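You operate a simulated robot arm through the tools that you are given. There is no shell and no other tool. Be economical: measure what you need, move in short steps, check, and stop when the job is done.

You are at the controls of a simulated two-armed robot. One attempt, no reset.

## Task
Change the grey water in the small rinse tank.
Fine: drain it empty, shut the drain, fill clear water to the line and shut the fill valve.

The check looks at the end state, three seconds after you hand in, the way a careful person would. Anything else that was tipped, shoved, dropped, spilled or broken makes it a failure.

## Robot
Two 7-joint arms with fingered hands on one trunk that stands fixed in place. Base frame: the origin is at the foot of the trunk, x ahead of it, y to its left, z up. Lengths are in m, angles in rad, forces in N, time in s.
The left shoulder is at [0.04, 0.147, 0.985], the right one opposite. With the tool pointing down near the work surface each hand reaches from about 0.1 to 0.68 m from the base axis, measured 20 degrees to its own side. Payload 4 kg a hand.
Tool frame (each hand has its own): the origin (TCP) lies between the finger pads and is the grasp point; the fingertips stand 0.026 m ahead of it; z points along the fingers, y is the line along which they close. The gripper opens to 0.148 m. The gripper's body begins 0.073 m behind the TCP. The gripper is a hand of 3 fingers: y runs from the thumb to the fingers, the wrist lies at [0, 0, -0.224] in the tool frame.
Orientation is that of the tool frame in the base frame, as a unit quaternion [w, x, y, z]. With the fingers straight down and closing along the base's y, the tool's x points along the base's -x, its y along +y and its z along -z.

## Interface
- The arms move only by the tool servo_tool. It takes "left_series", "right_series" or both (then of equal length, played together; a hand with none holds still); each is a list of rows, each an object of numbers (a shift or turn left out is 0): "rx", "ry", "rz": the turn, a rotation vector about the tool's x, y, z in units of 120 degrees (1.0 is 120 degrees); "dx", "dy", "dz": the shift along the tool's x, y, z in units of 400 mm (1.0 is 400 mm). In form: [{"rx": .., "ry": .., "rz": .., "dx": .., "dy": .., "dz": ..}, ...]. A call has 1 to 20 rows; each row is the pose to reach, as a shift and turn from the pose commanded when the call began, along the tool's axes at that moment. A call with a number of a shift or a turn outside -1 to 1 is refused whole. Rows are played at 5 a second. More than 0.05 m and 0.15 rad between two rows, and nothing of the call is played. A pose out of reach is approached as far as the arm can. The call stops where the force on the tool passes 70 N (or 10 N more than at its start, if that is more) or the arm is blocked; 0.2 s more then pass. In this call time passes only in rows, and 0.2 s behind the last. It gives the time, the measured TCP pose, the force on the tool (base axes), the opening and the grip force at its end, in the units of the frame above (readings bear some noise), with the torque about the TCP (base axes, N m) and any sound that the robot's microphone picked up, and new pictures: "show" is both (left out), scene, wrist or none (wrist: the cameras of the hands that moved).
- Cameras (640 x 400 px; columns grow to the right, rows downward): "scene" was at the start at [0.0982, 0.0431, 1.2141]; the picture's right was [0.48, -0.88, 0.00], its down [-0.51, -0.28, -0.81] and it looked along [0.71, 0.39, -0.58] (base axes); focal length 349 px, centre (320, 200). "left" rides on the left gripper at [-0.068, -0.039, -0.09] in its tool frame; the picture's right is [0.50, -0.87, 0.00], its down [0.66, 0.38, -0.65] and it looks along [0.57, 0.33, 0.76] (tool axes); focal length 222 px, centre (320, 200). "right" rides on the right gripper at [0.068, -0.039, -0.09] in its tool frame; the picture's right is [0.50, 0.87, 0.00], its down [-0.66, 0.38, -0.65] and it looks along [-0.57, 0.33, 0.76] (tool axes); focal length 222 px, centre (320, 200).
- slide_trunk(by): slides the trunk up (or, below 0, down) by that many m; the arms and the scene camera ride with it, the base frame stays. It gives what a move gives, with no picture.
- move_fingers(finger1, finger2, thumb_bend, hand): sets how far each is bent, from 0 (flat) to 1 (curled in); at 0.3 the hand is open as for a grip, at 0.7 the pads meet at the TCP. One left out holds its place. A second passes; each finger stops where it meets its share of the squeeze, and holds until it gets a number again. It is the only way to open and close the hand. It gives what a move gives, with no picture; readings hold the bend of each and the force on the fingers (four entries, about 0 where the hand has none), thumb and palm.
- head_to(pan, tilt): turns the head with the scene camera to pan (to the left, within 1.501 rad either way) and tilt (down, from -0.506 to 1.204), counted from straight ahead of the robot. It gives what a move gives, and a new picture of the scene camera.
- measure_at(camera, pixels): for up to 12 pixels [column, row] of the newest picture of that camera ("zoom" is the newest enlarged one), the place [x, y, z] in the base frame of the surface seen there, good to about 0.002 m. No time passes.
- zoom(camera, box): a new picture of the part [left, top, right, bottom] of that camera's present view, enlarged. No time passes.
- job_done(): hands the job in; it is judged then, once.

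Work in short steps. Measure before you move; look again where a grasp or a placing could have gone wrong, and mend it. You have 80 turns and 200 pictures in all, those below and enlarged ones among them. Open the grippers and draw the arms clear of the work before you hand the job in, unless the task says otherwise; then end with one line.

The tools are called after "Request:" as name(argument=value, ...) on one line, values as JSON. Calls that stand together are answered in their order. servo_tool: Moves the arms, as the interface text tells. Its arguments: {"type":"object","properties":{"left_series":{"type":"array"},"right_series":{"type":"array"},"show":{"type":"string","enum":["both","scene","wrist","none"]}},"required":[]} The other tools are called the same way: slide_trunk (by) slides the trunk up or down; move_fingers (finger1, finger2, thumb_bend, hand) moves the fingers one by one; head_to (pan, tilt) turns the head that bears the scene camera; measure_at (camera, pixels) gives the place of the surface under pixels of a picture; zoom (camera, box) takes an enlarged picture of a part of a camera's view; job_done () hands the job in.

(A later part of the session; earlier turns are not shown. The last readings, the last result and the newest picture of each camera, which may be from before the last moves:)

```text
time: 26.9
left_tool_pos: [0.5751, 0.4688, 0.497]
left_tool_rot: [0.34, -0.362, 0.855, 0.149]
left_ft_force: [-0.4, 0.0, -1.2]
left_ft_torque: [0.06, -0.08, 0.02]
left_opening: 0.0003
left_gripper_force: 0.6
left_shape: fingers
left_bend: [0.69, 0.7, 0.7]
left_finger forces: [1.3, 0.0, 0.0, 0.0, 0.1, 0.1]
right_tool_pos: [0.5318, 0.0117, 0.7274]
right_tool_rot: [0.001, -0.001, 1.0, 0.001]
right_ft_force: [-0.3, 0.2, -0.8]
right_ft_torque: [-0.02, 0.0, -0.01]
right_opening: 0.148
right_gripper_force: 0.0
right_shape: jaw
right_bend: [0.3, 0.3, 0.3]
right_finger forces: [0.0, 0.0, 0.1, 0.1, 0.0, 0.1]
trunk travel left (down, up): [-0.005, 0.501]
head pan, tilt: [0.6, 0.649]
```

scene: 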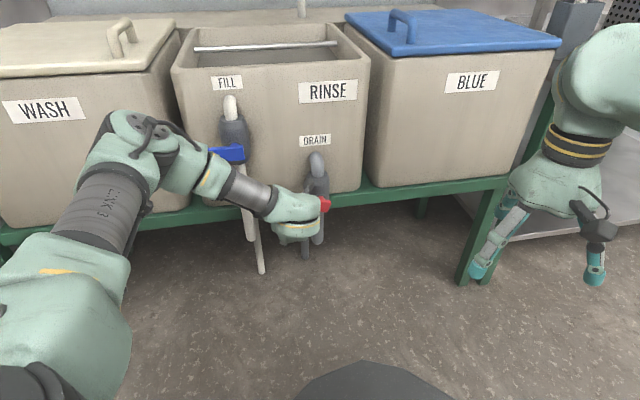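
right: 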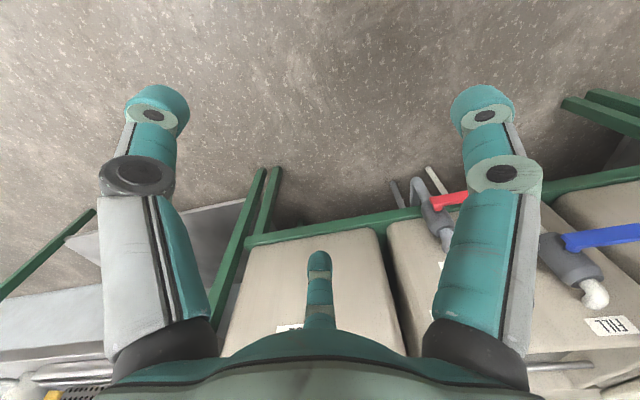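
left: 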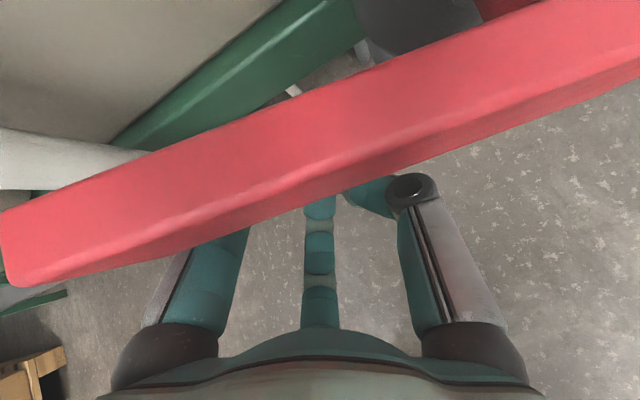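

Contact has just begun (1.3 N on finger 1). I push the lever up along its arc about 30 degrees.

Request:
servo_tool(left_series=[{"dx": -0.017, "dy": 0.012, "dz": -0.018}, {"dx": -0.035, "dy": 0.025, "dz": -0.036}, {"dx": -0.055, "dy": 0.036, "dz": -0.056}, {"dx": -0.075, "dy": 0.045, "dz": -0.077}])

```text
time: 27.9
left_tool_pos: [0.5625, 0.4814, 0.5378]
left_tool_rot: [0.34, -0.362, 0.855, 0.148]
left_ft_force: [-0.3, 0.7, -0.6]
left_ft_torque: [0.01, -0.01, 0.02]
left_opening: 0.0004
left_gripper_force: 0.6
left_shape: fingers
left_bend: [0.69, 0.7, 0.7]
left_finger forces: [0.0, 0.0, 0.0, 0.0, 0.4, 0.1]
right_tool_pos: [0.5308, 0.0126, 0.7285]
right_tool_rot: [0.001, 0.0, 1.0, 0.0]
right_ft_force: [0.6, -0.1, -0.3]
right_ft_torque: [0.02, -0.01, 0.0]
right_opening: 0.1479
right_gripper_force: 0.1
right_shape: jaw
right_bend: [0.3, 0.3, 0.3]
right_finger forces: [0.1, 0.0, 0.1, 0.0, 0.0, 0.1]
trunk travel left (down, up): [-0.005, 0.501]
head pan, tilt: [0.6, 0.649]
```

scene: 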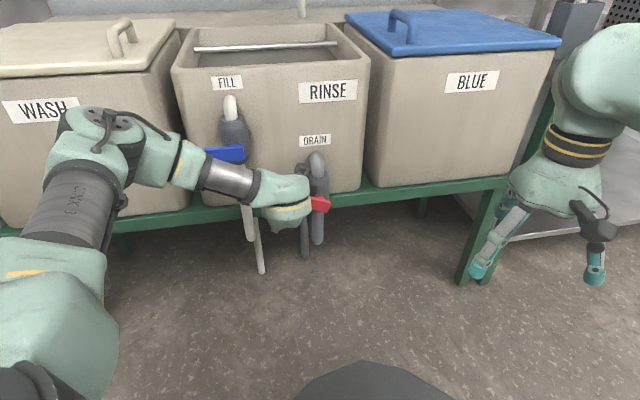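
left: 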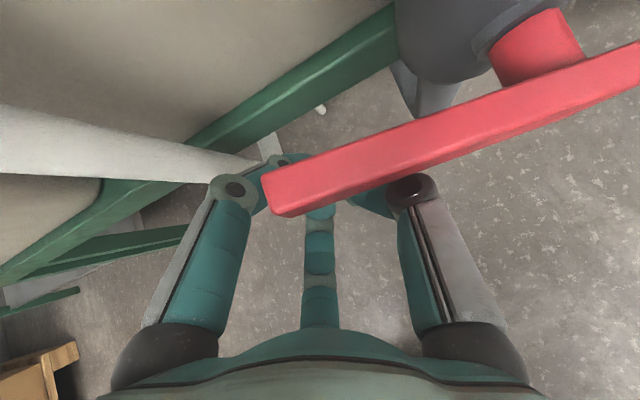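

The lever seems to have begun tilting with little force. Let me measure its end.

Request:
measure_at(camera="left", pixels=[[280, 195], [400, 150], [500, 110], [600, 70], [620, 60]])

Request:
zoom(camera="scene", box=[240, 140, 360, 260])

```text
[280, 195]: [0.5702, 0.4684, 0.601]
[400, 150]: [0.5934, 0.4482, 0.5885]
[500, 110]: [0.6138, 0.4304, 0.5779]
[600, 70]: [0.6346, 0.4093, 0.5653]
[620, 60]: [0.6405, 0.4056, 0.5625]
```

```text
3.33 times, centred on (300, 200) of scene
```

zoom: 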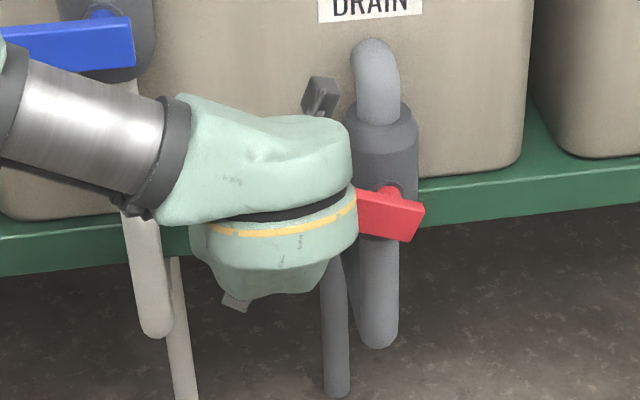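

The lever rose 23 degrees easily; it opens upward. Continue the arc to vertical.

Request:
servo_tool(left_series=[{"dx": -0.023, "dy": 0.003, "dz": -0.023}, {"dx": -0.0455, "dy": 0.0025, "dz": -0.0464}, {"dx": -0.066, "dy": -0.003, "dz": -0.067}, {"dx": -0.0858, "dy": -0.01, "dz": -0.0875}, {"dx": -0.105, "dy": -0.023, "dz": -0.107}, {"dx": -0.124, "dy": -0.0375, "dz": -0.127}, {"dx": -0.14, "dy": -0.057, "dz": -0.143}, {"dx": -0.156, "dy": -0.0775, "dz": -0.159}])

Request:
zoom(camera="scene", box=[240, 140, 360, 260])

```text
time: 29.7
left_tool_pos: [0.5898, 0.4585, 0.6271]
left_tool_rot: [0.34, -0.362, 0.855, 0.149]
left_ft_force: [-0.1, -0.8, -0.9]
left_ft_torque: [0.01, -0.01, -0.05]
left_opening: 0.0004
left_gripper_force: 0.8
left_shape: fingers
left_bend: [0.69, 0.7, 0.7]
left_finger forces: [0.0, 0.0, 0.0, 0.0, 0.8, 0.1]
right_tool_pos: [0.5311, 0.012, 0.7272]
right_tool_rot: [0.0, -0.001, 1.0, -0.001]
right_ft_force: [-0.1, 0.4, 1.0]
right_ft_torque: [-0.01, -0.01, 0.01]
right_opening: 0.1478
right_gripper_force: 0.0
right_shape: jaw
right_bend: [0.3, 0.3, 0.3]
right_finger forces: [0.0, 0.1, 0.0, 0.0, 0.0, 0.1]
trunk travel left (down, up): [-0.005, 0.501]
head pan, tilt: [0.6, 0.649]
```

scene: 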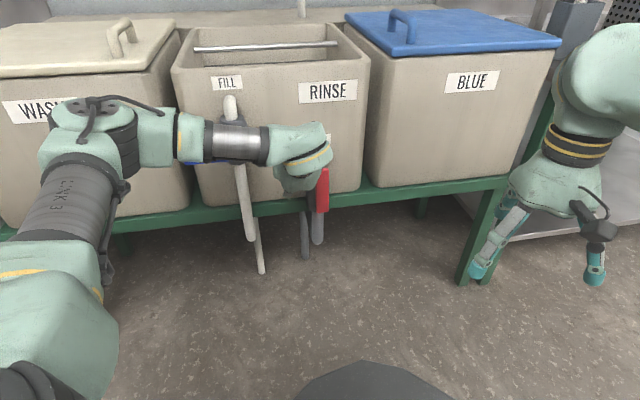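
left: 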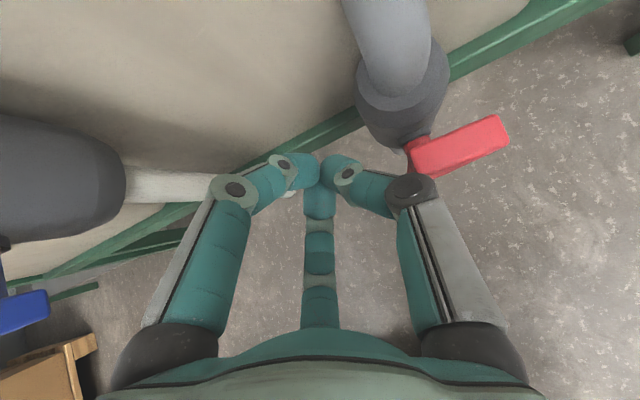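

```text
3.33 times, centred on (300, 200) of scene
```

zoom: 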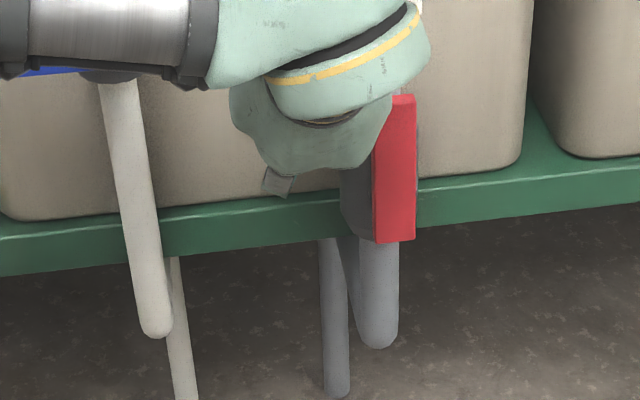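

The red lever now stands vertical (open). I back the hand out, then raise the trunk to look into the tank.

Request:
servo_tool(left_series=[{"dy": 0.03, "dx": 0.03, "dz": -0.03}, {"dx": 0.1, "dy": 0.03, "dz": -0.1}, {"dx": 0.15, "dy": 0.03, "dz": -0.18}, {"dx": 0.15, "dy": 0.03, "dz": -0.25}], show="none")

Request:
slide_trunk(by=0.3)

Request:
head_to(pan=0.65, tilt=0.65)

Request:
zoom(camera="scene", box=[180, 60, 400, 260])

```text
time: 30.7
left_tool_pos: [0.5022, 0.3871, 0.6577]
left_tool_rot: [0.339, -0.363, 0.855, 0.149]
left_ft_force: [-0.8, 0.6, -0.3]
left_ft_torque: [-0.01, -0.02, -0.01]
left_opening: 0.0003
left_gripper_force: 0.0
left_shape: fingers
left_bend: [0.69, 0.7, 0.7]
left_finger forces: [0.1, 0.0, 0.0, 0.1, 0.0, 0.0]
right_tool_pos: [0.5308, 0.0116, 0.7276]
right_tool_rot: [0.001, -0.001, 1.0, 0.0]
right_ft_force: [-0.3, 0.4, -0.2]
right_ft_torque: [0.0, -0.02, -0.02]
right_opening: 0.148
right_gripper_force: 0.0
right_shape: jaw
right_bend: [0.3, 0.3, 0.3]
right_finger forces: [0.0, 0.0, 0.0, 0.0, 0.0, 0.0]
trunk travel left (down, up): [-0.005, 0.501]
head pan, tilt: [0.6, 0.649]
```

```text
time: 33.7
left_tool_pos: [0.5008, 0.3862, 0.9577]
left_tool_rot: [0.339, -0.363, 0.855, 0.149]
left_ft_force: [0.1, 0.4, -0.3]
left_ft_torque: [-0.02, 0.01, -0.01]
left_opening: 0.0003
left_gripper_force: 0.0
left_shape: fingers
left_bend: [0.69, 0.7, 0.7]
left_finger forces: [0.0, 0.0, 0.1, 0.1, 0.1, 0.1]
right_tool_pos: [0.5306, 0.0117, 1.0267]
right_tool_rot: [0.001, 0.0, 1.0, 0.0]
right_ft_force: [-0.2, 0.1, 0.1]
right_ft_torque: [0.0, -0.03, -0.01]
right_opening: 0.1482
right_gripper_force: 0.0
right_shape: jaw
right_bend: [0.3, 0.3, 0.3]
right_finger forces: [0.0, 0.0, 0.1, 0.0, 0.0, 0.0]
trunk travel left (down, up): [-0.305, 0.201]
head pan, tilt: [0.6, 0.649]
```

```text
time: 34.3
left_tool_pos: [0.5022, 0.3875, 0.9578]
left_tool_rot: [0.34, -0.362, 0.855, 0.148]
left_ft_force: [0.5, -0.3, -0.2]
left_ft_torque: [-0.01, 0.02, -0.01]
left_opening: 0.0
left_gripper_force: 0.0
left_shape: fingers
left_bend: [0.69, 0.7, 0.7]
left_finger forces: [0.0, 0.0, 0.0, 0.0, 0.0, 0.0]
right_tool_pos: [0.5303, 0.0119, 1.0265]
right_tool_rot: [0.001, -0.001, 1.0, 0.0]
right_ft_force: [-0.4, 0.7, 1.5]
right_ft_torque: [0.02, 0.0, 0.0]
right_opening: 0.1477
right_gripper_force: 0.0
right_shape: jaw
right_bend: [0.3, 0.3, 0.3]
right_finger forces: [0.1, 0.0, 0.0, 0.1, 0.0, 0.0]
trunk travel left (down, up): [-0.305, 0.201]
head pan, tilt: [0.649, 0.649]
```

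scene: 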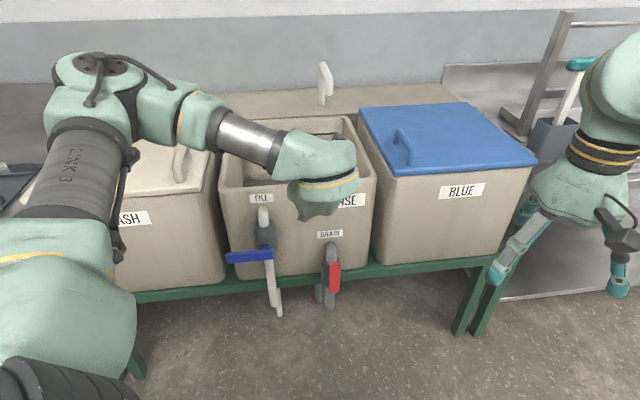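

```text
2.00 times, centred on (290, 160) of scene
```

zoom: 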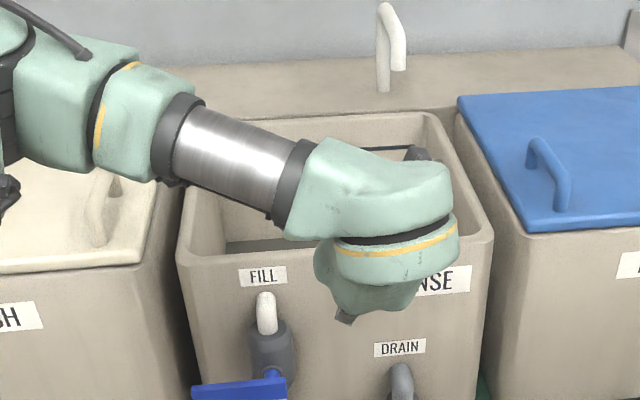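

The level is falling fast. I measure the visible surface and the fill line.

Request:
measure_at(camera="zoom", pixels=[[250, 246], [270, 243], [240, 225], [385, 148], [375, 151], [245, 200]])

Request:
servo_tool(left_series=[{"dy": 0.06, "dz": -0.06}, {"dy": 0.12, "dz": -0.12}, {"dy": 0.18, "dz": -0.18}, {"dy": 0.24, "dz": -0.24}], show="scene")

Request:
zoom(camera="scene", box=[200, 80, 400, 220])

```text
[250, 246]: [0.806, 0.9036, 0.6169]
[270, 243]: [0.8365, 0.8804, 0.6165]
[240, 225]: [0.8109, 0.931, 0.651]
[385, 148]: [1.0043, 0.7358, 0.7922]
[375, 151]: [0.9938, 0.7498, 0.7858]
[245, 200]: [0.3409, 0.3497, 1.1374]
```

```text
time: 35.3
left_tool_pos: [0.3964, 0.4083, 1.0302]
left_tool_rot: [0.339, -0.362, 0.856, 0.148]
left_ft_force: [-0.3, 0.3, -0.3]
left_ft_torque: [0.01, -0.04, -0.04]
left_opening: 0.0
left_gripper_force: 0.1
left_shape: fingers
left_bend: [0.69, 0.7, 0.7]
left_finger forces: [0.0, 0.1, 0.1, 0.0, 0.0, 0.1]
left hand out of reach, approached as far as the arm can: row 4
right_tool_pos: [0.5296, 0.0119, 1.0268]
right_tool_rot: [0.002, -0.001, 1.0, 0.0]
right_ft_force: [0.5, -0.6, -0.8]
right_ft_torque: [0.03, -0.02, 0.0]
right_opening: 0.1481
right_gripper_force: 0.0
right_shape: jaw
right_bend: [0.3, 0.3, 0.3]
right_finger forces: [0.0, 0.0, 0.0, 0.0, 0.0, 0.0]
trunk travel left (down, up): [-0.305, 0.201]
head pan, tilt: [0.649, 0.649]
```

scene: 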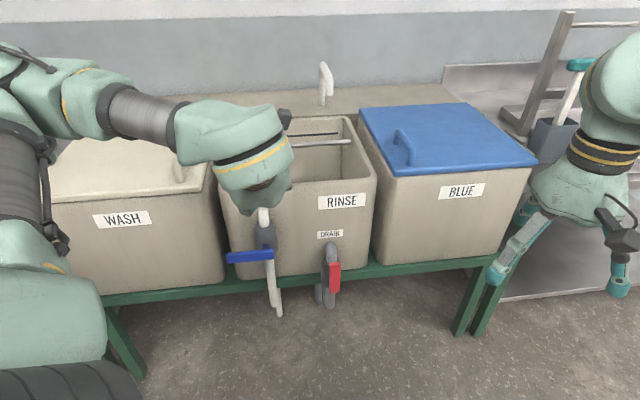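

```text
2.86 times, centred on (300, 150) of scene
```

zoom: 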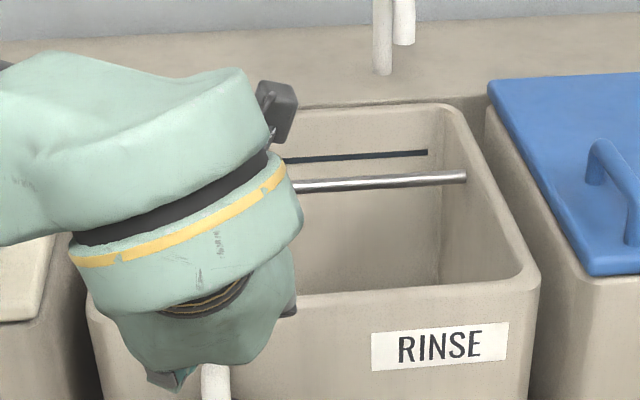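

Line is clear at zoom (350,157). Raise trunk fully to see the tank floor.

Request:
measure_at(camera="zoom", pixels=[[350, 157], [400, 154], [350, 153], [350, 161], [380, 250]])

Request:
slide_trunk(by=0.2)

Request:
head_to(pan=0.65, tilt=0.8)

Request:
zoom(camera="scene", box=[220, 60, 400, 200])

```text
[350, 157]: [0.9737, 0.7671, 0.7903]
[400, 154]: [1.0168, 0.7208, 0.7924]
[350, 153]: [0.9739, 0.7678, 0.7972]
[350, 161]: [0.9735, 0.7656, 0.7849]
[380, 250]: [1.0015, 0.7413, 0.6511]
```

```text
time: 37.5
left_tool_pos: [0.3966, 0.4084, 1.2296]
left_tool_rot: [0.339, -0.362, 0.856, 0.148]
left_ft_force: [-0.4, 0.3, 0.2]
left_ft_torque: [0.0, 0.01, 0.01]
left_opening: 0.0001
left_gripper_force: 0.1
left_shape: fingers
left_bend: [0.69, 0.7, 0.7]
left_finger forces: [0.0, 0.0, 0.1, 0.0, 0.0, 0.0]
right_tool_pos: [0.5311, 0.0124, 1.2263]
right_tool_rot: [0.001, -0.001, 1.0, 0.0]
right_ft_force: [0.2, -0.6, 1.0]
right_ft_torque: [-0.03, -0.02, 0.0]
right_opening: 0.1482
right_gripper_force: 0.0
right_shape: jaw
right_bend: [0.3, 0.3, 0.3]
right_finger forces: [0.1, 0.0, 0.0, 0.0, 0.1, 0.0]
trunk travel left (down, up): [-0.505, 0.001]
head pan, tilt: [0.649, 0.649]
```

```text
time: 38.2
left_tool_pos: [0.3963, 0.4087, 1.2302]
left_tool_rot: [0.338, -0.363, 0.855, 0.149]
left_ft_force: [-0.3, 1.2, 0.3]
left_ft_torque: [0.01, -0.03, 0.0]
left_opening: 0.0002
left_gripper_force: 0.0
left_shape: fingers
left_bend: [0.69, 0.7, 0.7]
left_finger forces: [0.1, 0.1, 0.0, 0.0, 0.0, 0.0]
right_tool_pos: [0.5311, 0.0121, 1.2266]
right_tool_rot: [0.002, 0.0, 1.0, 0.0]
right_ft_force: [0.0, 0.2, -0.2]
right_ft_torque: [-0.02, -0.01, -0.01]
right_opening: 0.148
right_gripper_force: 0.2
right_shape: jaw
right_bend: [0.3, 0.3, 0.3]
right_finger forces: [0.0, 0.0, 0.1, 0.0, 0.1, 0.0]
trunk travel left (down, up): [-0.505, 0.001]
head pan, tilt: [0.649, 0.799]
```

scene: 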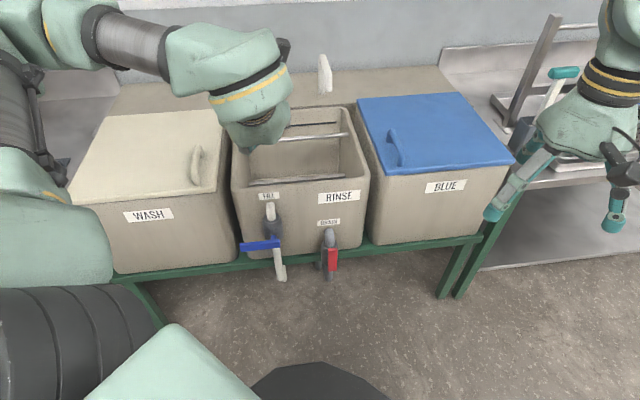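

```text
2.86 times, centred on (310, 130) of scene
```

zoom: 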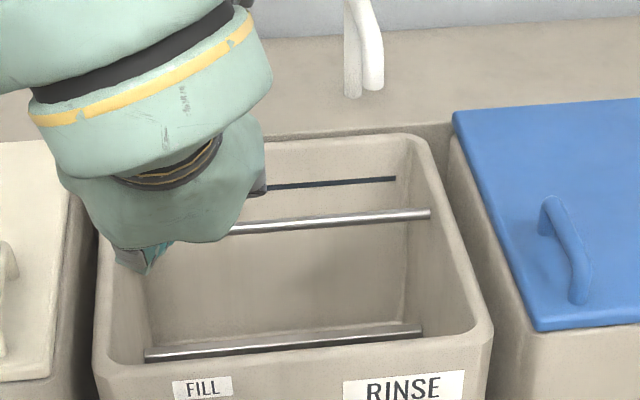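

Measure the surfaces seen low in the tank.

Request:
measure_at(camera="zoom", pixels=[[200, 320], [280, 310], [380, 300], [280, 325], [280, 270], [410, 330], [440, 350], [280, 347], [330, 184]])

Request:
zoom(camera="scene", box=[250, 120, 360, 200])

```text
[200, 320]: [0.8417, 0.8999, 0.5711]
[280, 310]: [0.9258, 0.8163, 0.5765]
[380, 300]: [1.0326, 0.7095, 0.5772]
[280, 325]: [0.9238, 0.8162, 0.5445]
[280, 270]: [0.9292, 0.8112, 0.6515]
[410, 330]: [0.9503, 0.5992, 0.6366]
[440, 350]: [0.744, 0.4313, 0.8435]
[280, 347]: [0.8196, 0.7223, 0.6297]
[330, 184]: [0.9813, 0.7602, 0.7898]
```

```text
5.00 times, centred on (305, 160) of scene
```

zoom: 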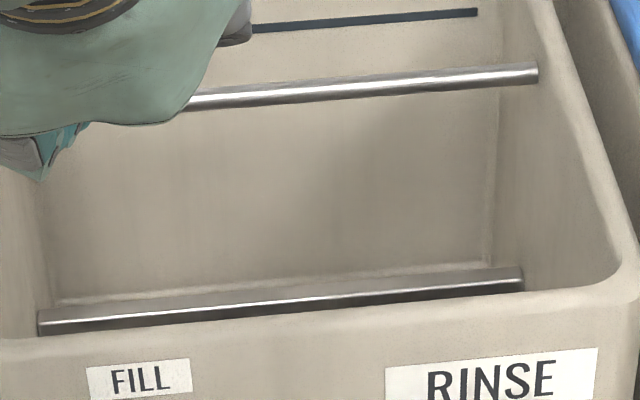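

A seam is visible along the back bottom; I measure around it.

Request:
measure_at(camera="zoom", pixels=[[200, 280], [200, 288], [200, 295], [200, 300], [300, 285], [300, 290], [400, 277], [400, 281]])

Request:
servo_tool(left_series=[{"dz": -0.02}, {"dz": -0.04}, {"dz": -0.04}, {"dz": -0.04}, {"dz": -0.04}, {"dz": -0.04}, {"dz": -0.04}, {"dz": -0.04}, {"dz": -0.04}, {"dz": -0.04}], show="none")

Request:
zoom(camera="scene", box=[250, 120, 360, 200])

Request:
measure_at(camera="zoom", pixels=[[200, 280], [200, 288], [200, 295], [200, 300], [300, 285], [300, 290], [400, 277], [400, 281]])

```text
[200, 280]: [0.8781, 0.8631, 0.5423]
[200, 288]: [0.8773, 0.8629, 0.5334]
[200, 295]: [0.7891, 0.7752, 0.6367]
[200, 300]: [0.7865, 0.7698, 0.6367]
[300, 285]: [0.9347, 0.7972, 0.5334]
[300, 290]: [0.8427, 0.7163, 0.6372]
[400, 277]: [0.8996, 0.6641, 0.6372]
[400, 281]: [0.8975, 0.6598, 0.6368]
```

```text
time: 40.4
left_tool_pos: [0.3944, 0.4023, 1.2426]
left_tool_rot: [0.338, -0.363, 0.855, 0.149]
left_ft_force: [0.0, -0.1, -0.9]
left_ft_torque: [-0.02, 0.0, 0.01]
left_opening: 0.0002
left_gripper_force: 0.0
left_shape: fingers
left_bend: [0.69, 0.7, 0.7]
left_finger forces: [0.0, 0.0, 0.0, 0.0, 0.0, 0.0]
left hand out of reach, approached as far as the arm can: row 2, 3, 4, 5, 6, 7, 8, 9, 10
right_tool_pos: [0.5316, 0.0117, 1.2271]
right_tool_rot: [0.001, -0.001, 1.0, 0.001]
right_ft_force: [-0.5, 0.9, -0.9]
right_ft_torque: [-0.04, -0.01, 0.0]
right_opening: 0.1479
right_gripper_force: 0.1
right_shape: jaw
right_bend: [0.3, 0.3, 0.3]
right_finger forces: [0.0, 0.0, 0.0, 0.0, 0.0, 0.0]
trunk travel left (down, up): [-0.505, 0.001]
head pan, tilt: [0.649, 0.799]
```

```text
5.00 times, centred on (305, 160) of scene
```

zoom: 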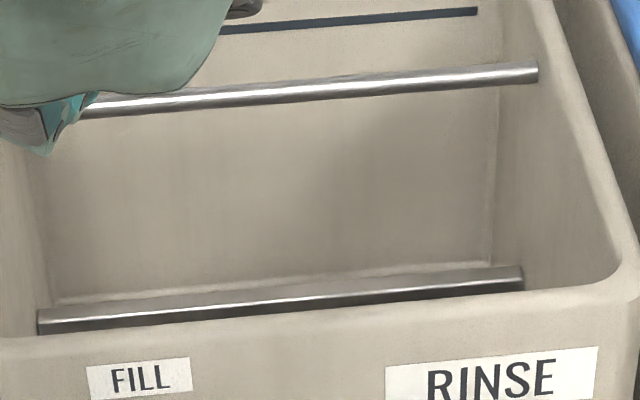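

```text
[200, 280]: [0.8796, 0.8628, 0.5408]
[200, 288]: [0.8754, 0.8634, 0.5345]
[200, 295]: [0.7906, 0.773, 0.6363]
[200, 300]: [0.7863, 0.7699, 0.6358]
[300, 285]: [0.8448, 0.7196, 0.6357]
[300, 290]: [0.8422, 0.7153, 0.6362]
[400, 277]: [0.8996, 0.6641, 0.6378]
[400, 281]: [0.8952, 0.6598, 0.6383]
```

I can't see below z≈0.53. I'll move the left hand's camera over the tank rim to look straight down.

Request:
servo_tool(left_series=[{"dx": -0.058, "dy": -0.012, "dz": 0.077}, {"dx": -0.115, "dy": -0.023, "dz": 0.155}, {"dx": -0.173, "dy": -0.035, "dz": 0.232}, {"dx": -0.23, "dy": -0.046, "dz": 0.31}, {"dx": -0.288, "dy": -0.058, "dz": 0.387}], show="wrist")

```text
time: 41.6
left_tool_pos: [0.5423, 0.5242, 1.2092]
left_tool_rot: [0.339, -0.363, 0.855, 0.15]
left_ft_force: [-1.1, -0.5, -0.2]
left_ft_torque: [-0.01, 0.02, 0.0]
left_opening: 0.0002
left_gripper_force: 0.1
left_shape: fingers
left_bend: [0.69, 0.7, 0.7]
left_finger forces: [0.0, 0.0, 0.0, 0.0, 0.1, 0.0]
right_tool_pos: [0.5312, 0.0131, 1.2268]
right_tool_rot: [0.0, -0.001, 1.0, -0.001]
right_ft_force: [-0.3, 0.3, 0.2]
right_ft_torque: [-0.01, 0.02, -0.01]
right_opening: 0.1478
right_gripper_force: 0.0
right_shape: jaw
right_bend: [0.3, 0.3, 0.3]
right_finger forces: [0.0, 0.0, 0.0, 0.0, 0.1, 0.0]
trunk travel left (down, up): [-0.505, 0.001]
head pan, tilt: [0.649, 0.799]
```

left: 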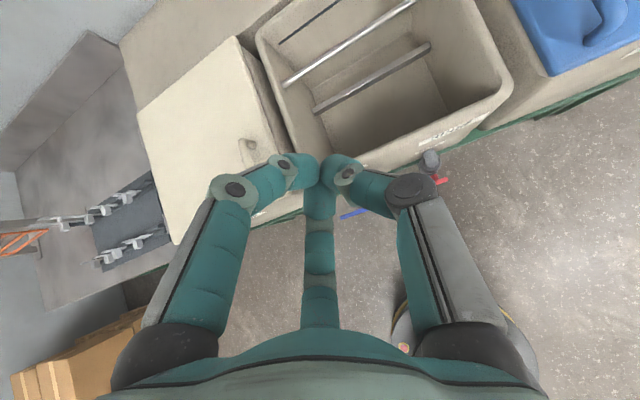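

The floor of the tank is visible now; enlarge and measure it.

Request:
zoom(camera="left", box=[250, 0, 510, 165])

Request:
measure_at(camera="left", pixels=[[360, 130], [400, 110], [430, 95], [350, 110], [400, 80], [380, 130], [440, 70]])

```text
2.42 times, centred on (380, 82) of left
```

zoom: 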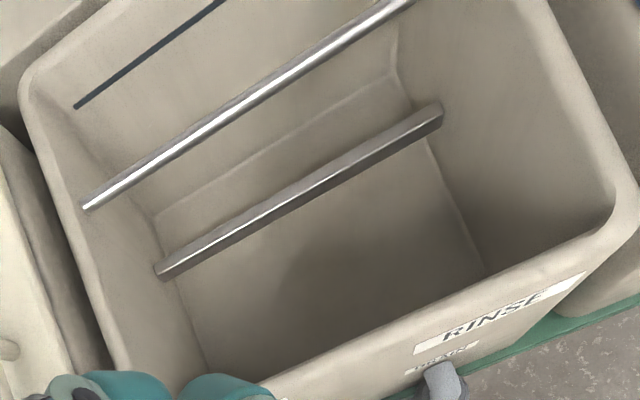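

```text
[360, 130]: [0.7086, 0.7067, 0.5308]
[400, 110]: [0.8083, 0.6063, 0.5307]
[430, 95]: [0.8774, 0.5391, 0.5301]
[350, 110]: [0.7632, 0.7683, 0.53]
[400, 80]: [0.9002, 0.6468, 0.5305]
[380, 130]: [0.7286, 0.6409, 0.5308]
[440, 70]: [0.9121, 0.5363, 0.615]
```

The tank is empty (bare floor at z 0.530). I return the hand to the clear standoff and lower the trunk to shut the drain.

Request:
servo_tool(left_series=[{"dx": 0.079, "dy": -0.042, "dz": -0.032}, {"dx": 0.157, "dy": -0.084, "dz": -0.065}, {"dx": 0.236, "dy": -0.126, "dz": -0.097}, {"dx": 0.315, "dy": -0.168, "dz": -0.13}], show="none")

Request:
slide_trunk(by=-0.5)

Request:
head_to(pan=0.6, tilt=0.65)

```text
time: 42.6
left_tool_pos: [0.5015, 0.383, 1.1616]
left_tool_rot: [0.339, -0.363, 0.855, 0.15]
left_ft_force: [-0.4, 1.0, 0.0]
left_ft_torque: [0.0, 0.03, 0.04]
left_opening: 0.0
left_gripper_force: 0.0
left_shape: fingers
left_bend: [0.69, 0.7, 0.7]
left_finger forces: [0.0, 0.0, 0.1, 0.1, 0.1, 0.0]
right_tool_pos: [0.5319, 0.0102, 1.2258]
right_tool_rot: [0.001, -0.002, 1.0, 0.0]
right_ft_force: [0.1, -0.5, -0.4]
right_ft_torque: [0.01, 0.05, -0.04]
right_opening: 0.1478
right_gripper_force: 0.1
right_shape: jaw
right_bend: [0.3, 0.3, 0.3]
right_finger forces: [0.0, 0.1, 0.1, 0.0, 0.0, 0.1]
trunk travel left (down, up): [-0.505, 0.001]
head pan, tilt: [0.649, 0.799]
```

```text
refused: -0.5 is not a number from -0.4 to 0.4
```

```text
time: 43.3
left_tool_pos: [0.5018, 0.3835, 1.1607]
left_tool_rot: [0.339, -0.362, 0.856, 0.148]
left_ft_force: [-0.3, -0.1, -0.7]
left_ft_torque: [0.01, 0.02, 0.03]
left_opening: 0.0002
left_gripper_force: 0.1
left_shape: fingers
left_bend: [0.69, 0.7, 0.7]
left_finger forces: [0.0, 0.0, 0.0, 0.1, 0.1, 0.1]
right_tool_pos: [0.5308, 0.0119, 1.2259]
right_tool_rot: [0.001, 0.001, 1.0, 0.0]
right_ft_force: [0.1, -1.3, 0.0]
right_ft_torque: [0.0, -0.02, -0.01]
right_opening: 0.1478
right_gripper_force: 0.0
right_shape: jaw
right_bend: [0.3, 0.3, 0.3]
right_finger forces: [0.0, 0.0, 0.0, 0.0, 0.0, 0.1]
trunk travel left (down, up): [-0.505, 0.001]
head pan, tilt: [0.6, 0.649]
```

scene: 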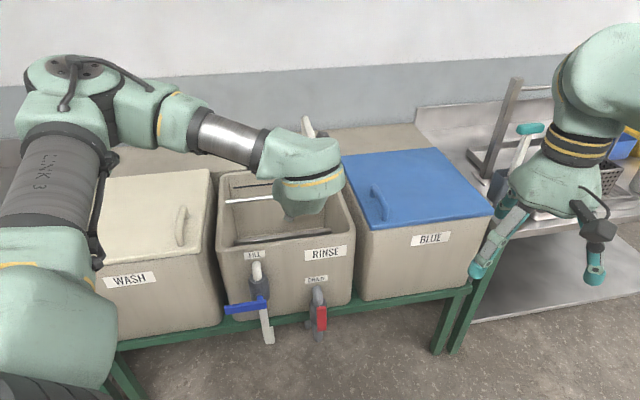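

Slides are limited to 0.4 each; I'll lower in two parts along the same path as it rose.

Request:
slide_trunk(by=-0.4)

Request:
slide_trunk(by=-0.1)

```text
time: 47.1
left_tool_pos: [0.5013, 0.3834, 0.7611]
left_tool_rot: [0.338, -0.364, 0.855, 0.149]
left_ft_force: [-0.1, 0.7, 0.1]
left_ft_torque: [0.02, 0.01, -0.02]
left_opening: 0.0003
left_gripper_force: 0.1
left_shape: fingers
left_bend: [0.69, 0.7, 0.7]
left_finger forces: [0.0, 0.0, 0.1, 0.1, 0.0, 0.0]
right_tool_pos: [0.5311, 0.012, 0.8277]
right_tool_rot: [0.001, -0.001, 1.0, 0.0]
right_ft_force: [-0.8, 0.3, 0.4]
right_ft_torque: [-0.01, 0.01, -0.01]
right_opening: 0.1478
right_gripper_force: 0.0
right_shape: jaw
right_bend: [0.3, 0.3, 0.3]
right_finger forces: [0.0, 0.1, 0.0, 0.1, 0.0, 0.1]
trunk travel left (down, up): [-0.105, 0.401]
head pan, tilt: [0.6, 0.649]
```

```text
time: 48.4
left_tool_pos: [0.5022, 0.3836, 0.6623]
left_tool_rot: [0.339, -0.362, 0.855, 0.149]
left_ft_force: [-0.2, -0.2, 0.3]
left_ft_torque: [-0.01, 0.0, -0.03]
left_opening: 0.0
left_gripper_force: 0.0
left_shape: fingers
left_bend: [0.69, 0.7, 0.7]
left_finger forces: [0.1, 0.0, 0.0, 0.0, 0.1, 0.0]
right_tool_pos: [0.5302, 0.0123, 0.7273]
right_tool_rot: [0.001, -0.001, 1.0, 0.0]
right_ft_force: [0.5, -0.6, -0.2]
right_ft_torque: [-0.01, -0.01, 0.0]
right_opening: 0.1482
right_gripper_force: 0.0
right_shape: jaw
right_bend: [0.3, 0.3, 0.3]
right_finger forces: [0.0, 0.0, 0.0, 0.0, 0.0, 0.0]
trunk travel left (down, up): [-0.005, 0.501]
head pan, tilt: [0.6, 0.649]
```

Now move right past the drain lever (in front), then in beside its right side.

Request:
servo_tool(left_series=[{"dx": 0.007, "dy": -0.117, "dz": 0.028}, {"dx": 0.014, "dy": -0.233, "dz": 0.057}, {"dx": 0.021, "dy": -0.35, "dz": 0.085}, {"dx": -0.035, "dy": -0.35, "dz": 0.14}, {"dx": -0.092, "dy": -0.35, "dz": 0.195}, {"dx": -0.148, "dy": -0.35, "dz": 0.251}])

Request:
zoom(camera="scene", box=[240, 140, 400, 260])

```text
time: 49.8
left_tool_pos: [0.6807, 0.3683, 0.6285]
left_tool_rot: [0.339, -0.362, 0.856, 0.148]
left_ft_force: [0.1, -0.4, -0.9]
left_ft_torque: [-0.02, 0.0, 0.01]
left_opening: 0.0001
left_gripper_force: 0.1
left_shape: fingers
left_bend: [0.69, 0.7, 0.7]
left_finger forces: [0.1, 0.1, 0.0, 0.0, 0.1, 0.1]
right_tool_pos: [0.5309, 0.0119, 0.7285]
right_tool_rot: [0.001, 0.0, 1.0, 0.0]
right_ft_force: [-0.1, 0.1, -0.5]
right_ft_torque: [0.0, -0.02, 0.01]
right_opening: 0.1478
right_gripper_force: 0.0
right_shape: jaw
right_bend: [0.3, 0.3, 0.3]
right_finger forces: [0.0, 0.1, 0.0, 0.1, 0.0, 0.0]
trunk travel left (down, up): [-0.005, 0.501]
head pan, tilt: [0.6, 0.649]
```

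scene: 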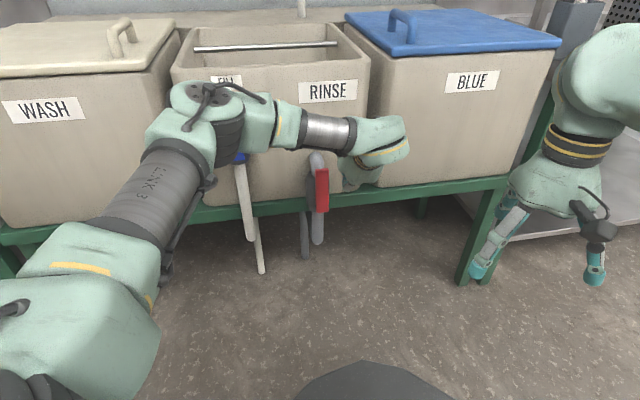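
left: 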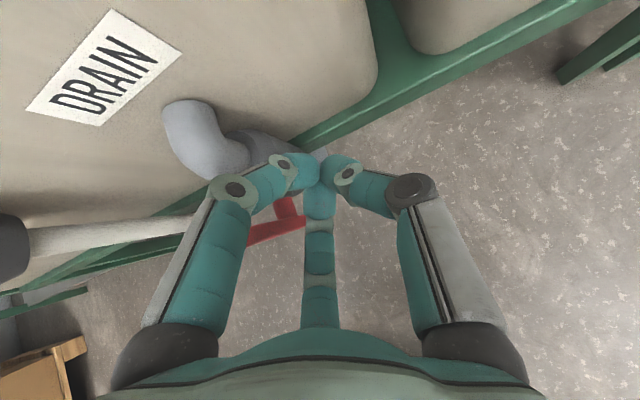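

```text
3.33 times, centred on (320, 200) of scene
```

zoom: 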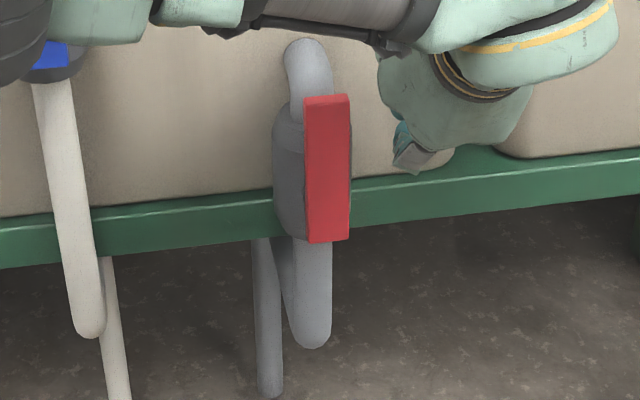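

Positioned right of the vertical lever. I now sweep it left and down along its arc.

Request:
servo_tool(left_series=[{"dx": 0.01, "dy": 0.046, "dz": 0.01}, {"dx": 0.02, "dy": 0.0925, "dz": 0.0205}, {"dx": 0.008, "dy": 0.135, "dz": 0.008}, {"dx": 0.0035, "dy": 0.18, "dz": 0.0036}, {"dx": 0.008, "dy": 0.226, "dz": 0.008}, {"dx": 0.02, "dy": 0.267, "dz": 0.0205}, {"dx": 0.0385, "dy": 0.3035, "dz": 0.039}, {"dx": 0.064, "dy": 0.331, "dz": 0.065}])

Request:
zoom(camera="scene", box=[240, 140, 400, 260])

```text
time: 51.6
left_tool_pos: [0.5833, 0.4577, 0.5937]
left_tool_rot: [0.338, -0.364, 0.855, 0.149]
left_ft_force: [-0.1, 0.6, 0.5]
left_ft_torque: [0.01, 0.0, -0.03]
left_opening: 0.0003
left_gripper_force: 0.0
left_shape: fingers
left_bend: [0.69, 0.7, 0.7]
left_finger forces: [0.1, 0.0, 0.1, 0.0, 0.0, 0.0]
right_tool_pos: [0.5308, 0.0123, 0.7272]
right_tool_rot: [0.002, -0.001, 1.0, 0.001]
right_ft_force: [0.4, 0.1, 0.3]
right_ft_torque: [0.0, 0.0, 0.02]
right_opening: 0.1482
right_gripper_force: 0.1
right_shape: jaw
right_bend: [0.3, 0.3, 0.3]
right_finger forces: [0.1, 0.0, 0.1, 0.0, 0.1, 0.0]
trunk travel left (down, up): [-0.005, 0.501]
head pan, tilt: [0.6, 0.649]
```

scene: 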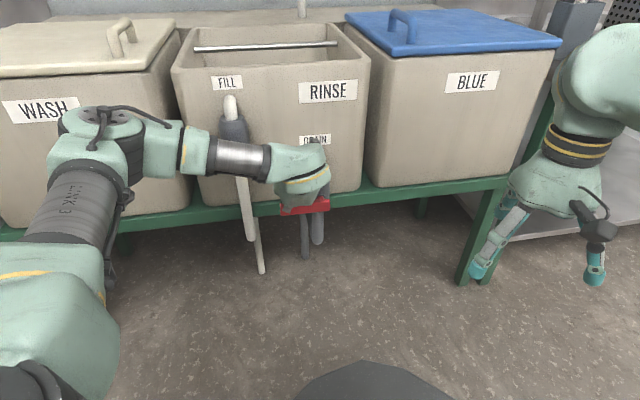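
left: 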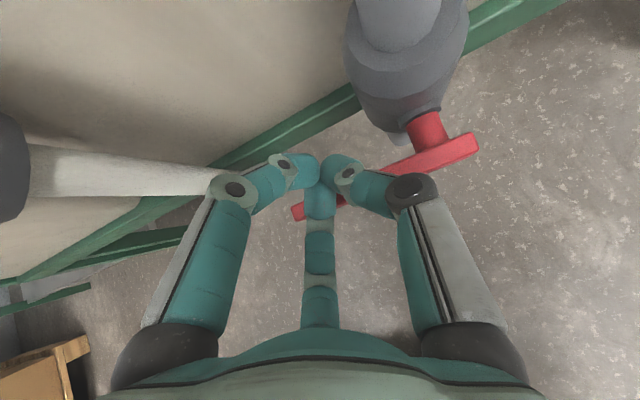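

```text
3.33 times, centred on (320, 200) of scene
```

zoom: 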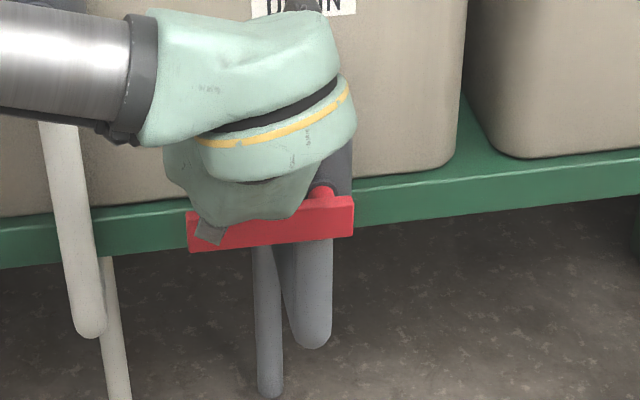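

The lever is nearly horizontal again; I press it firmly down to its stop.

Request:
servo_tool(left_series=[{"dx": 0.02, "dz": 0.02}, {"dx": 0.035, "dz": 0.036}, {"dx": 0.048, "dz": 0.049}], show="wrist")

Request:
measure_at(camera="left", pixels=[[490, 137], [450, 155], [335, 207], [305, 218]])

```text
time: 52.4
left_tool_pos: [0.5842, 0.4566, 0.5791]
left_tool_rot: [0.348, -0.364, 0.851, 0.147]
left_ft_force: [-16.4, -7.1, 51.9]
left_ft_torque: [0.05, 0.4, 0.5]
left_opening: 0.0038
left_gripper_force: 37.8
left_shape: fingers
left_bend: [0.66, 0.73, 0.7]
left_finger forces: [0.0, 51.8, 0.0, 0.0, 23.7, 0.1]
right_tool_pos: [0.5268, 0.0092, 0.7318]
right_tool_rot: [0.004, -0.001, 1.0, 0.003]
right_ft_force: [-0.5, 0.2, 0.0]
right_ft_torque: [0.0, 0.01, 0.02]
right_opening: 0.148
right_gripper_force: 0.0
right_shape: jaw
right_bend: [0.3, 0.3, 0.3]
right_finger forces: [0.1, 0.1, 0.0, 0.0, 0.0, 0.1]
trunk travel left (down, up): [-0.005, 0.501]
head pan, tilt: [0.6, 0.649]
```

left: 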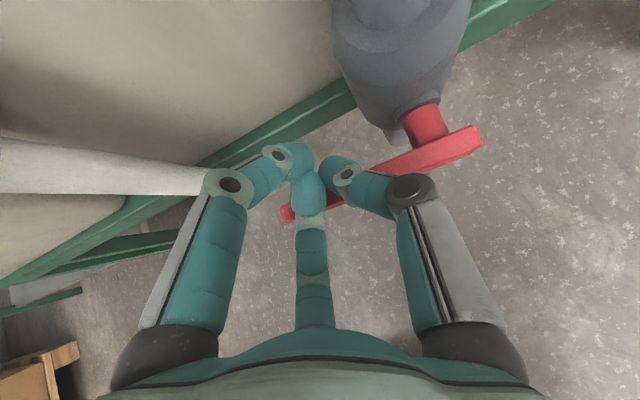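

```text
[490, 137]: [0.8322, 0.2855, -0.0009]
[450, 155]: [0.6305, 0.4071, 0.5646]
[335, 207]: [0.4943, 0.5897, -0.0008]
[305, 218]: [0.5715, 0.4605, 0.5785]
```

52 N at the stop; I check the far tip of the lever for levelness.

Request:
measure_at(camera="left", pixels=[[290, 214], [287, 212], [334, 203], [385, 172], [470, 142], [478, 135]])

```text
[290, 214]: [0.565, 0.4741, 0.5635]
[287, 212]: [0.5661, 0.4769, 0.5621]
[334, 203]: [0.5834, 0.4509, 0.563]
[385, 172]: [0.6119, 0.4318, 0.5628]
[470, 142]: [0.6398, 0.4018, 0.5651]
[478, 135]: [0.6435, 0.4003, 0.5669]
```

Level — the drain is shut at its stop. Back off up and out, then raise the trunk a bit for the fill lever.

Request:
servo_tool(left_series=[{"dx": -0.035, "dz": -0.036}, {"dx": -0.07, "dz": -0.0714}, {"dx": 0.0, "dz": -0.141}, {"dx": 0.071, "dz": -0.211}, {"dx": 0.143, "dz": -0.281}], show="none")

Request:
slide_trunk(by=0.1)

Request:
head_to(pan=0.7, tilt=0.65)

Request:
zoom(camera="scene", box=[220, 120, 420, 280])

```text
time: 53.6
left_tool_pos: [0.5017, 0.3695, 0.6096]
left_tool_rot: [0.339, -0.363, 0.855, 0.15]
left_ft_force: [-0.2, -0.2, -0.6]
left_ft_torque: [-0.02, -0.01, 0.0]
left_opening: 0.0005
left_gripper_force: 0.0
left_shape: fingers
left_bend: [0.69, 0.7, 0.7]
left_finger forces: [0.1, 0.0, 0.1, 0.1, 0.0, 0.0]
right_tool_pos: [0.5317, 0.012, 0.7277]
right_tool_rot: [0.002, -0.001, 1.0, 0.0]
right_ft_force: [-0.7, -0.3, 0.4]
right_ft_torque: [-0.01, 0.04, 0.02]
right_opening: 0.1479
right_gripper_force: 0.0
right_shape: jaw
right_bend: [0.3, 0.3, 0.3]
right_finger forces: [0.0, 0.1, 0.0, 0.1, 0.0, 0.0]
trunk travel left (down, up): [-0.005, 0.501]
head pan, tilt: [0.6, 0.649]
```

```text
time: 55.0
left_tool_pos: [0.5018, 0.3695, 0.7082]
left_tool_rot: [0.338, -0.363, 0.855, 0.149]
left_ft_force: [-1.7, -0.4, -0.6]
left_ft_torque: [0.01, -0.03, 0.0]
left_opening: 0.0005
left_gripper_force: 0.1
left_shape: fingers
left_bend: [0.69, 0.7, 0.7]
left_finger forces: [0.0, 0.0, 0.0, 0.0, 0.0, 0.0]
right_tool_pos: [0.5316, 0.0123, 0.8264]
right_tool_rot: [0.001, -0.001, 1.0, 0.0]
right_ft_force: [-0.1, -0.1, -0.2]
right_ft_torque: [0.02, 0.02, -0.04]
right_opening: 0.148
right_gripper_force: 0.1
right_shape: jaw
right_bend: [0.3, 0.3, 0.3]
right_finger forces: [0.0, 0.0, 0.0, 0.0, 0.1, 0.0]
trunk travel left (down, up): [-0.105, 0.401]
head pan, tilt: [0.6, 0.649]
```

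```text
time: 55.6
left_tool_pos: [0.502, 0.3715, 0.7072]
left_tool_rot: [0.338, -0.363, 0.856, 0.148]
left_ft_force: [-0.1, 0.7, 0.5]
left_ft_torque: [-0.03, 0.02, 0.0]
left_opening: 0.0005
left_gripper_force: 0.1
left_shape: fingers
left_bend: [0.69, 0.7, 0.7]
left_finger forces: [0.0, 0.1, 0.0, 0.1, 0.0, 0.1]
right_tool_pos: [0.5315, 0.0108, 0.8264]
right_tool_rot: [0.002, -0.001, 1.0, 0.0]
right_ft_force: [0.4, 0.1, -0.8]
right_ft_torque: [-0.01, 0.01, 0.0]
right_opening: 0.1478
right_gripper_force: 0.1
right_shape: jaw
right_bend: [0.3, 0.3, 0.3]
right_finger forces: [0.1, 0.0, 0.0, 0.1, 0.0, 0.0]
trunk travel left (down, up): [-0.105, 0.401]
head pan, tilt: [0.7, 0.649]
```

scene: 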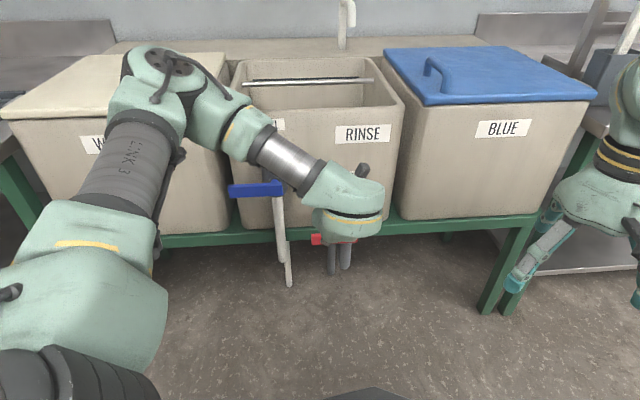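

```text
2.50 times, centred on (320, 200) of scene
```

zoom: 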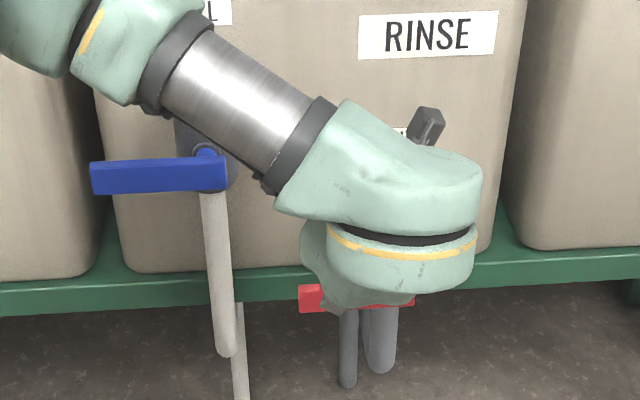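

Now shift left and down in front of the fill lever, staying 0.1 m out from it.

Request:
servo_tool(left_series=[{"dx": 0.017, "dy": 0.0935, "dz": 0.031}, {"dx": 0.033, "dy": 0.187, "dz": 0.062}, {"dx": 0.05, "dy": 0.28, "dz": 0.093}, {"dx": 0.066, "dy": 0.374, "dz": 0.124}, {"dx": 0.083, "dy": 0.4675, "dz": 0.1555}])

```text
time: 56.8
left_tool_pos: [0.4408, 0.5369, 0.677]
left_tool_rot: [0.315, -0.366, 0.864, 0.139]
left_ft_force: [0.8, -0.1, -1.1]
left_ft_torque: [-0.03, 0.0, 0.0]
left_opening: 0.0005
left_gripper_force: 0.1
left_shape: fingers
left_bend: [0.69, 0.7, 0.7]
left_finger forces: [0.1, 0.1, 0.0, 0.0, 0.1, 0.1]
left hand out of reach, approached as far as the arm can: row 2, 3, 4, 5
right_tool_pos: [0.5312, 0.0131, 0.8275]
right_tool_rot: [0.001, 0.0, 1.0, -0.001]
right_ft_force: [-0.4, 0.1, 0.0]
right_ft_torque: [-0.01, -0.01, 0.02]
right_opening: 0.148
right_gripper_force: 0.1
right_shape: jaw
right_bend: [0.3, 0.3, 0.3]
right_finger forces: [0.1, 0.0, 0.0, 0.1, 0.0, 0.1]
trunk travel left (down, up): [-0.105, 0.401]
head pan, tilt: [0.7, 0.649]
```

scene: 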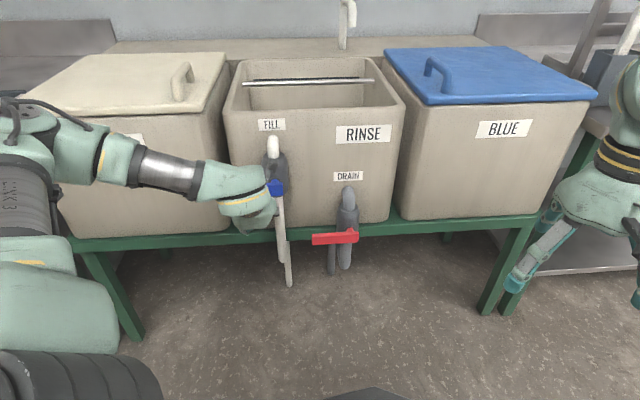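
left: 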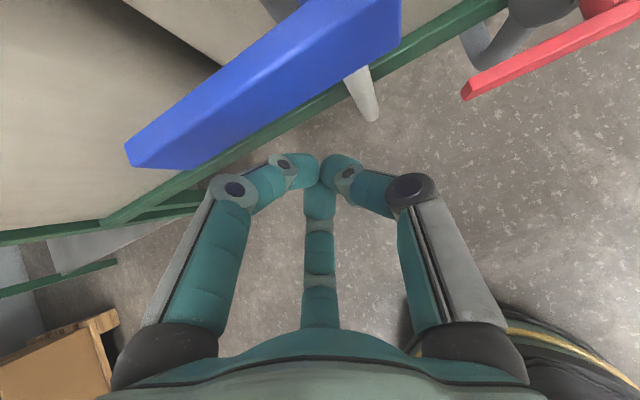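

Close to its limit; lowering the trunk 0.04 puts the fingers well under the blue lever.

Request:
slide_trunk(by=-0.045)

Request:
measure_at(camera="scene", pixels=[[275, 188], [282, 186], [272, 145]])

```text
time: 57.7
left_tool_pos: [0.4405, 0.5356, 0.6303]
left_tool_rot: [0.315, -0.367, 0.864, 0.139]
left_ft_force: [0.1, -0.4, 1.0]
left_ft_torque: [0.02, 0.03, 0.02]
left_opening: 0.0004
left_gripper_force: 0.0
left_shape: fingers
left_bend: [0.69, 0.7, 0.7]
left_finger forces: [0.0, 0.0, 0.0, 0.0, 0.0, 0.0]
right_tool_pos: [0.5311, 0.0121, 0.7807]
right_tool_rot: [0.0, -0.002, 1.0, 0.001]
right_ft_force: [-0.5, 0.4, -0.1]
right_ft_torque: [0.03, -0.01, -0.01]
right_opening: 0.1481
right_gripper_force: 0.1
right_shape: jaw
right_bend: [0.3, 0.3, 0.3]
right_finger forces: [0.1, 0.0, 0.0, 0.0, 0.1, 0.1]
trunk travel left (down, up): [-0.06, 0.446]
head pan, tilt: [0.7, 0.649]
```

```text
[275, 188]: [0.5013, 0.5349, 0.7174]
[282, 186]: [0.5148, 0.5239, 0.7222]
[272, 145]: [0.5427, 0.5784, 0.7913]
```

Now insert under the blue lever and come up to near contact.

Request:
servo_tool(left_series=[{"dx": -0.043, "dy": 0.034, "dz": 0.037}, {"dx": -0.0866, "dy": 0.0675, "dz": 0.0735}, {"dx": -0.114, "dy": 0.0675, "dz": 0.042}])

Request:
zoom(camera="scene", box=[200, 30, 420, 260])

```text
time: 58.5
left_tool_pos: [0.4548, 0.5867, 0.6492]
left_tool_rot: [0.315, -0.366, 0.864, 0.14]
left_ft_force: [-1.9, -0.4, -0.4]
left_ft_torque: [0.03, -0.1, 0.02]
left_opening: 0.0004
left_gripper_force: 1.0
left_shape: fingers
left_bend: [0.69, 0.7, 0.7]
left_finger forces: [1.6, 0.0, 0.0, 0.1, 0.0, 0.0]
right_tool_pos: [0.531, 0.0119, 0.7813]
right_tool_rot: [0.001, -0.002, 1.0, -0.001]
right_ft_force: [-0.6, 0.1, 0.3]
right_ft_torque: [0.03, -0.01, 0.0]
right_opening: 0.1478
right_gripper_force: 0.1
right_shape: jaw
right_bend: [0.3, 0.3, 0.3]
right_finger forces: [0.1, 0.0, 0.0, 0.1, 0.1, 0.0]
trunk travel left (down, up): [-0.06, 0.446]
head pan, tilt: [0.7, 0.649]
```

scene: 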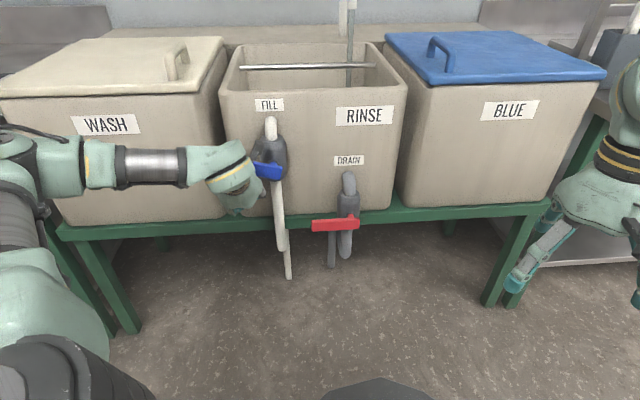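
left: 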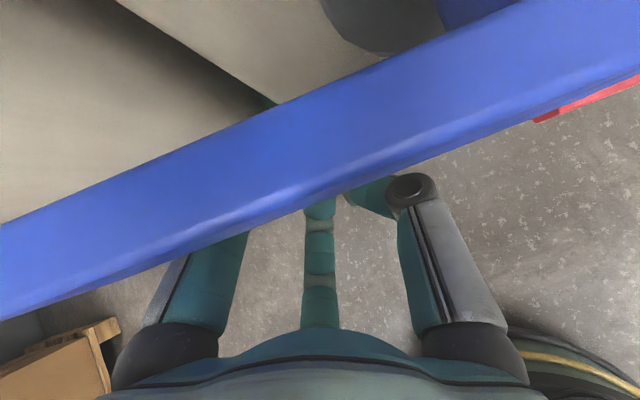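

```text
1.74 times, centred on (310, 145) of scene
```

zoom: 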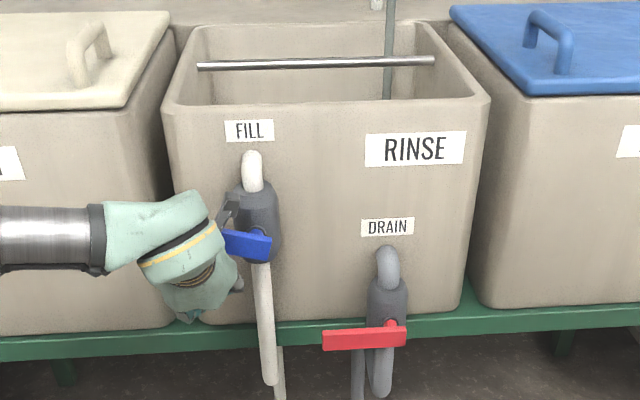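

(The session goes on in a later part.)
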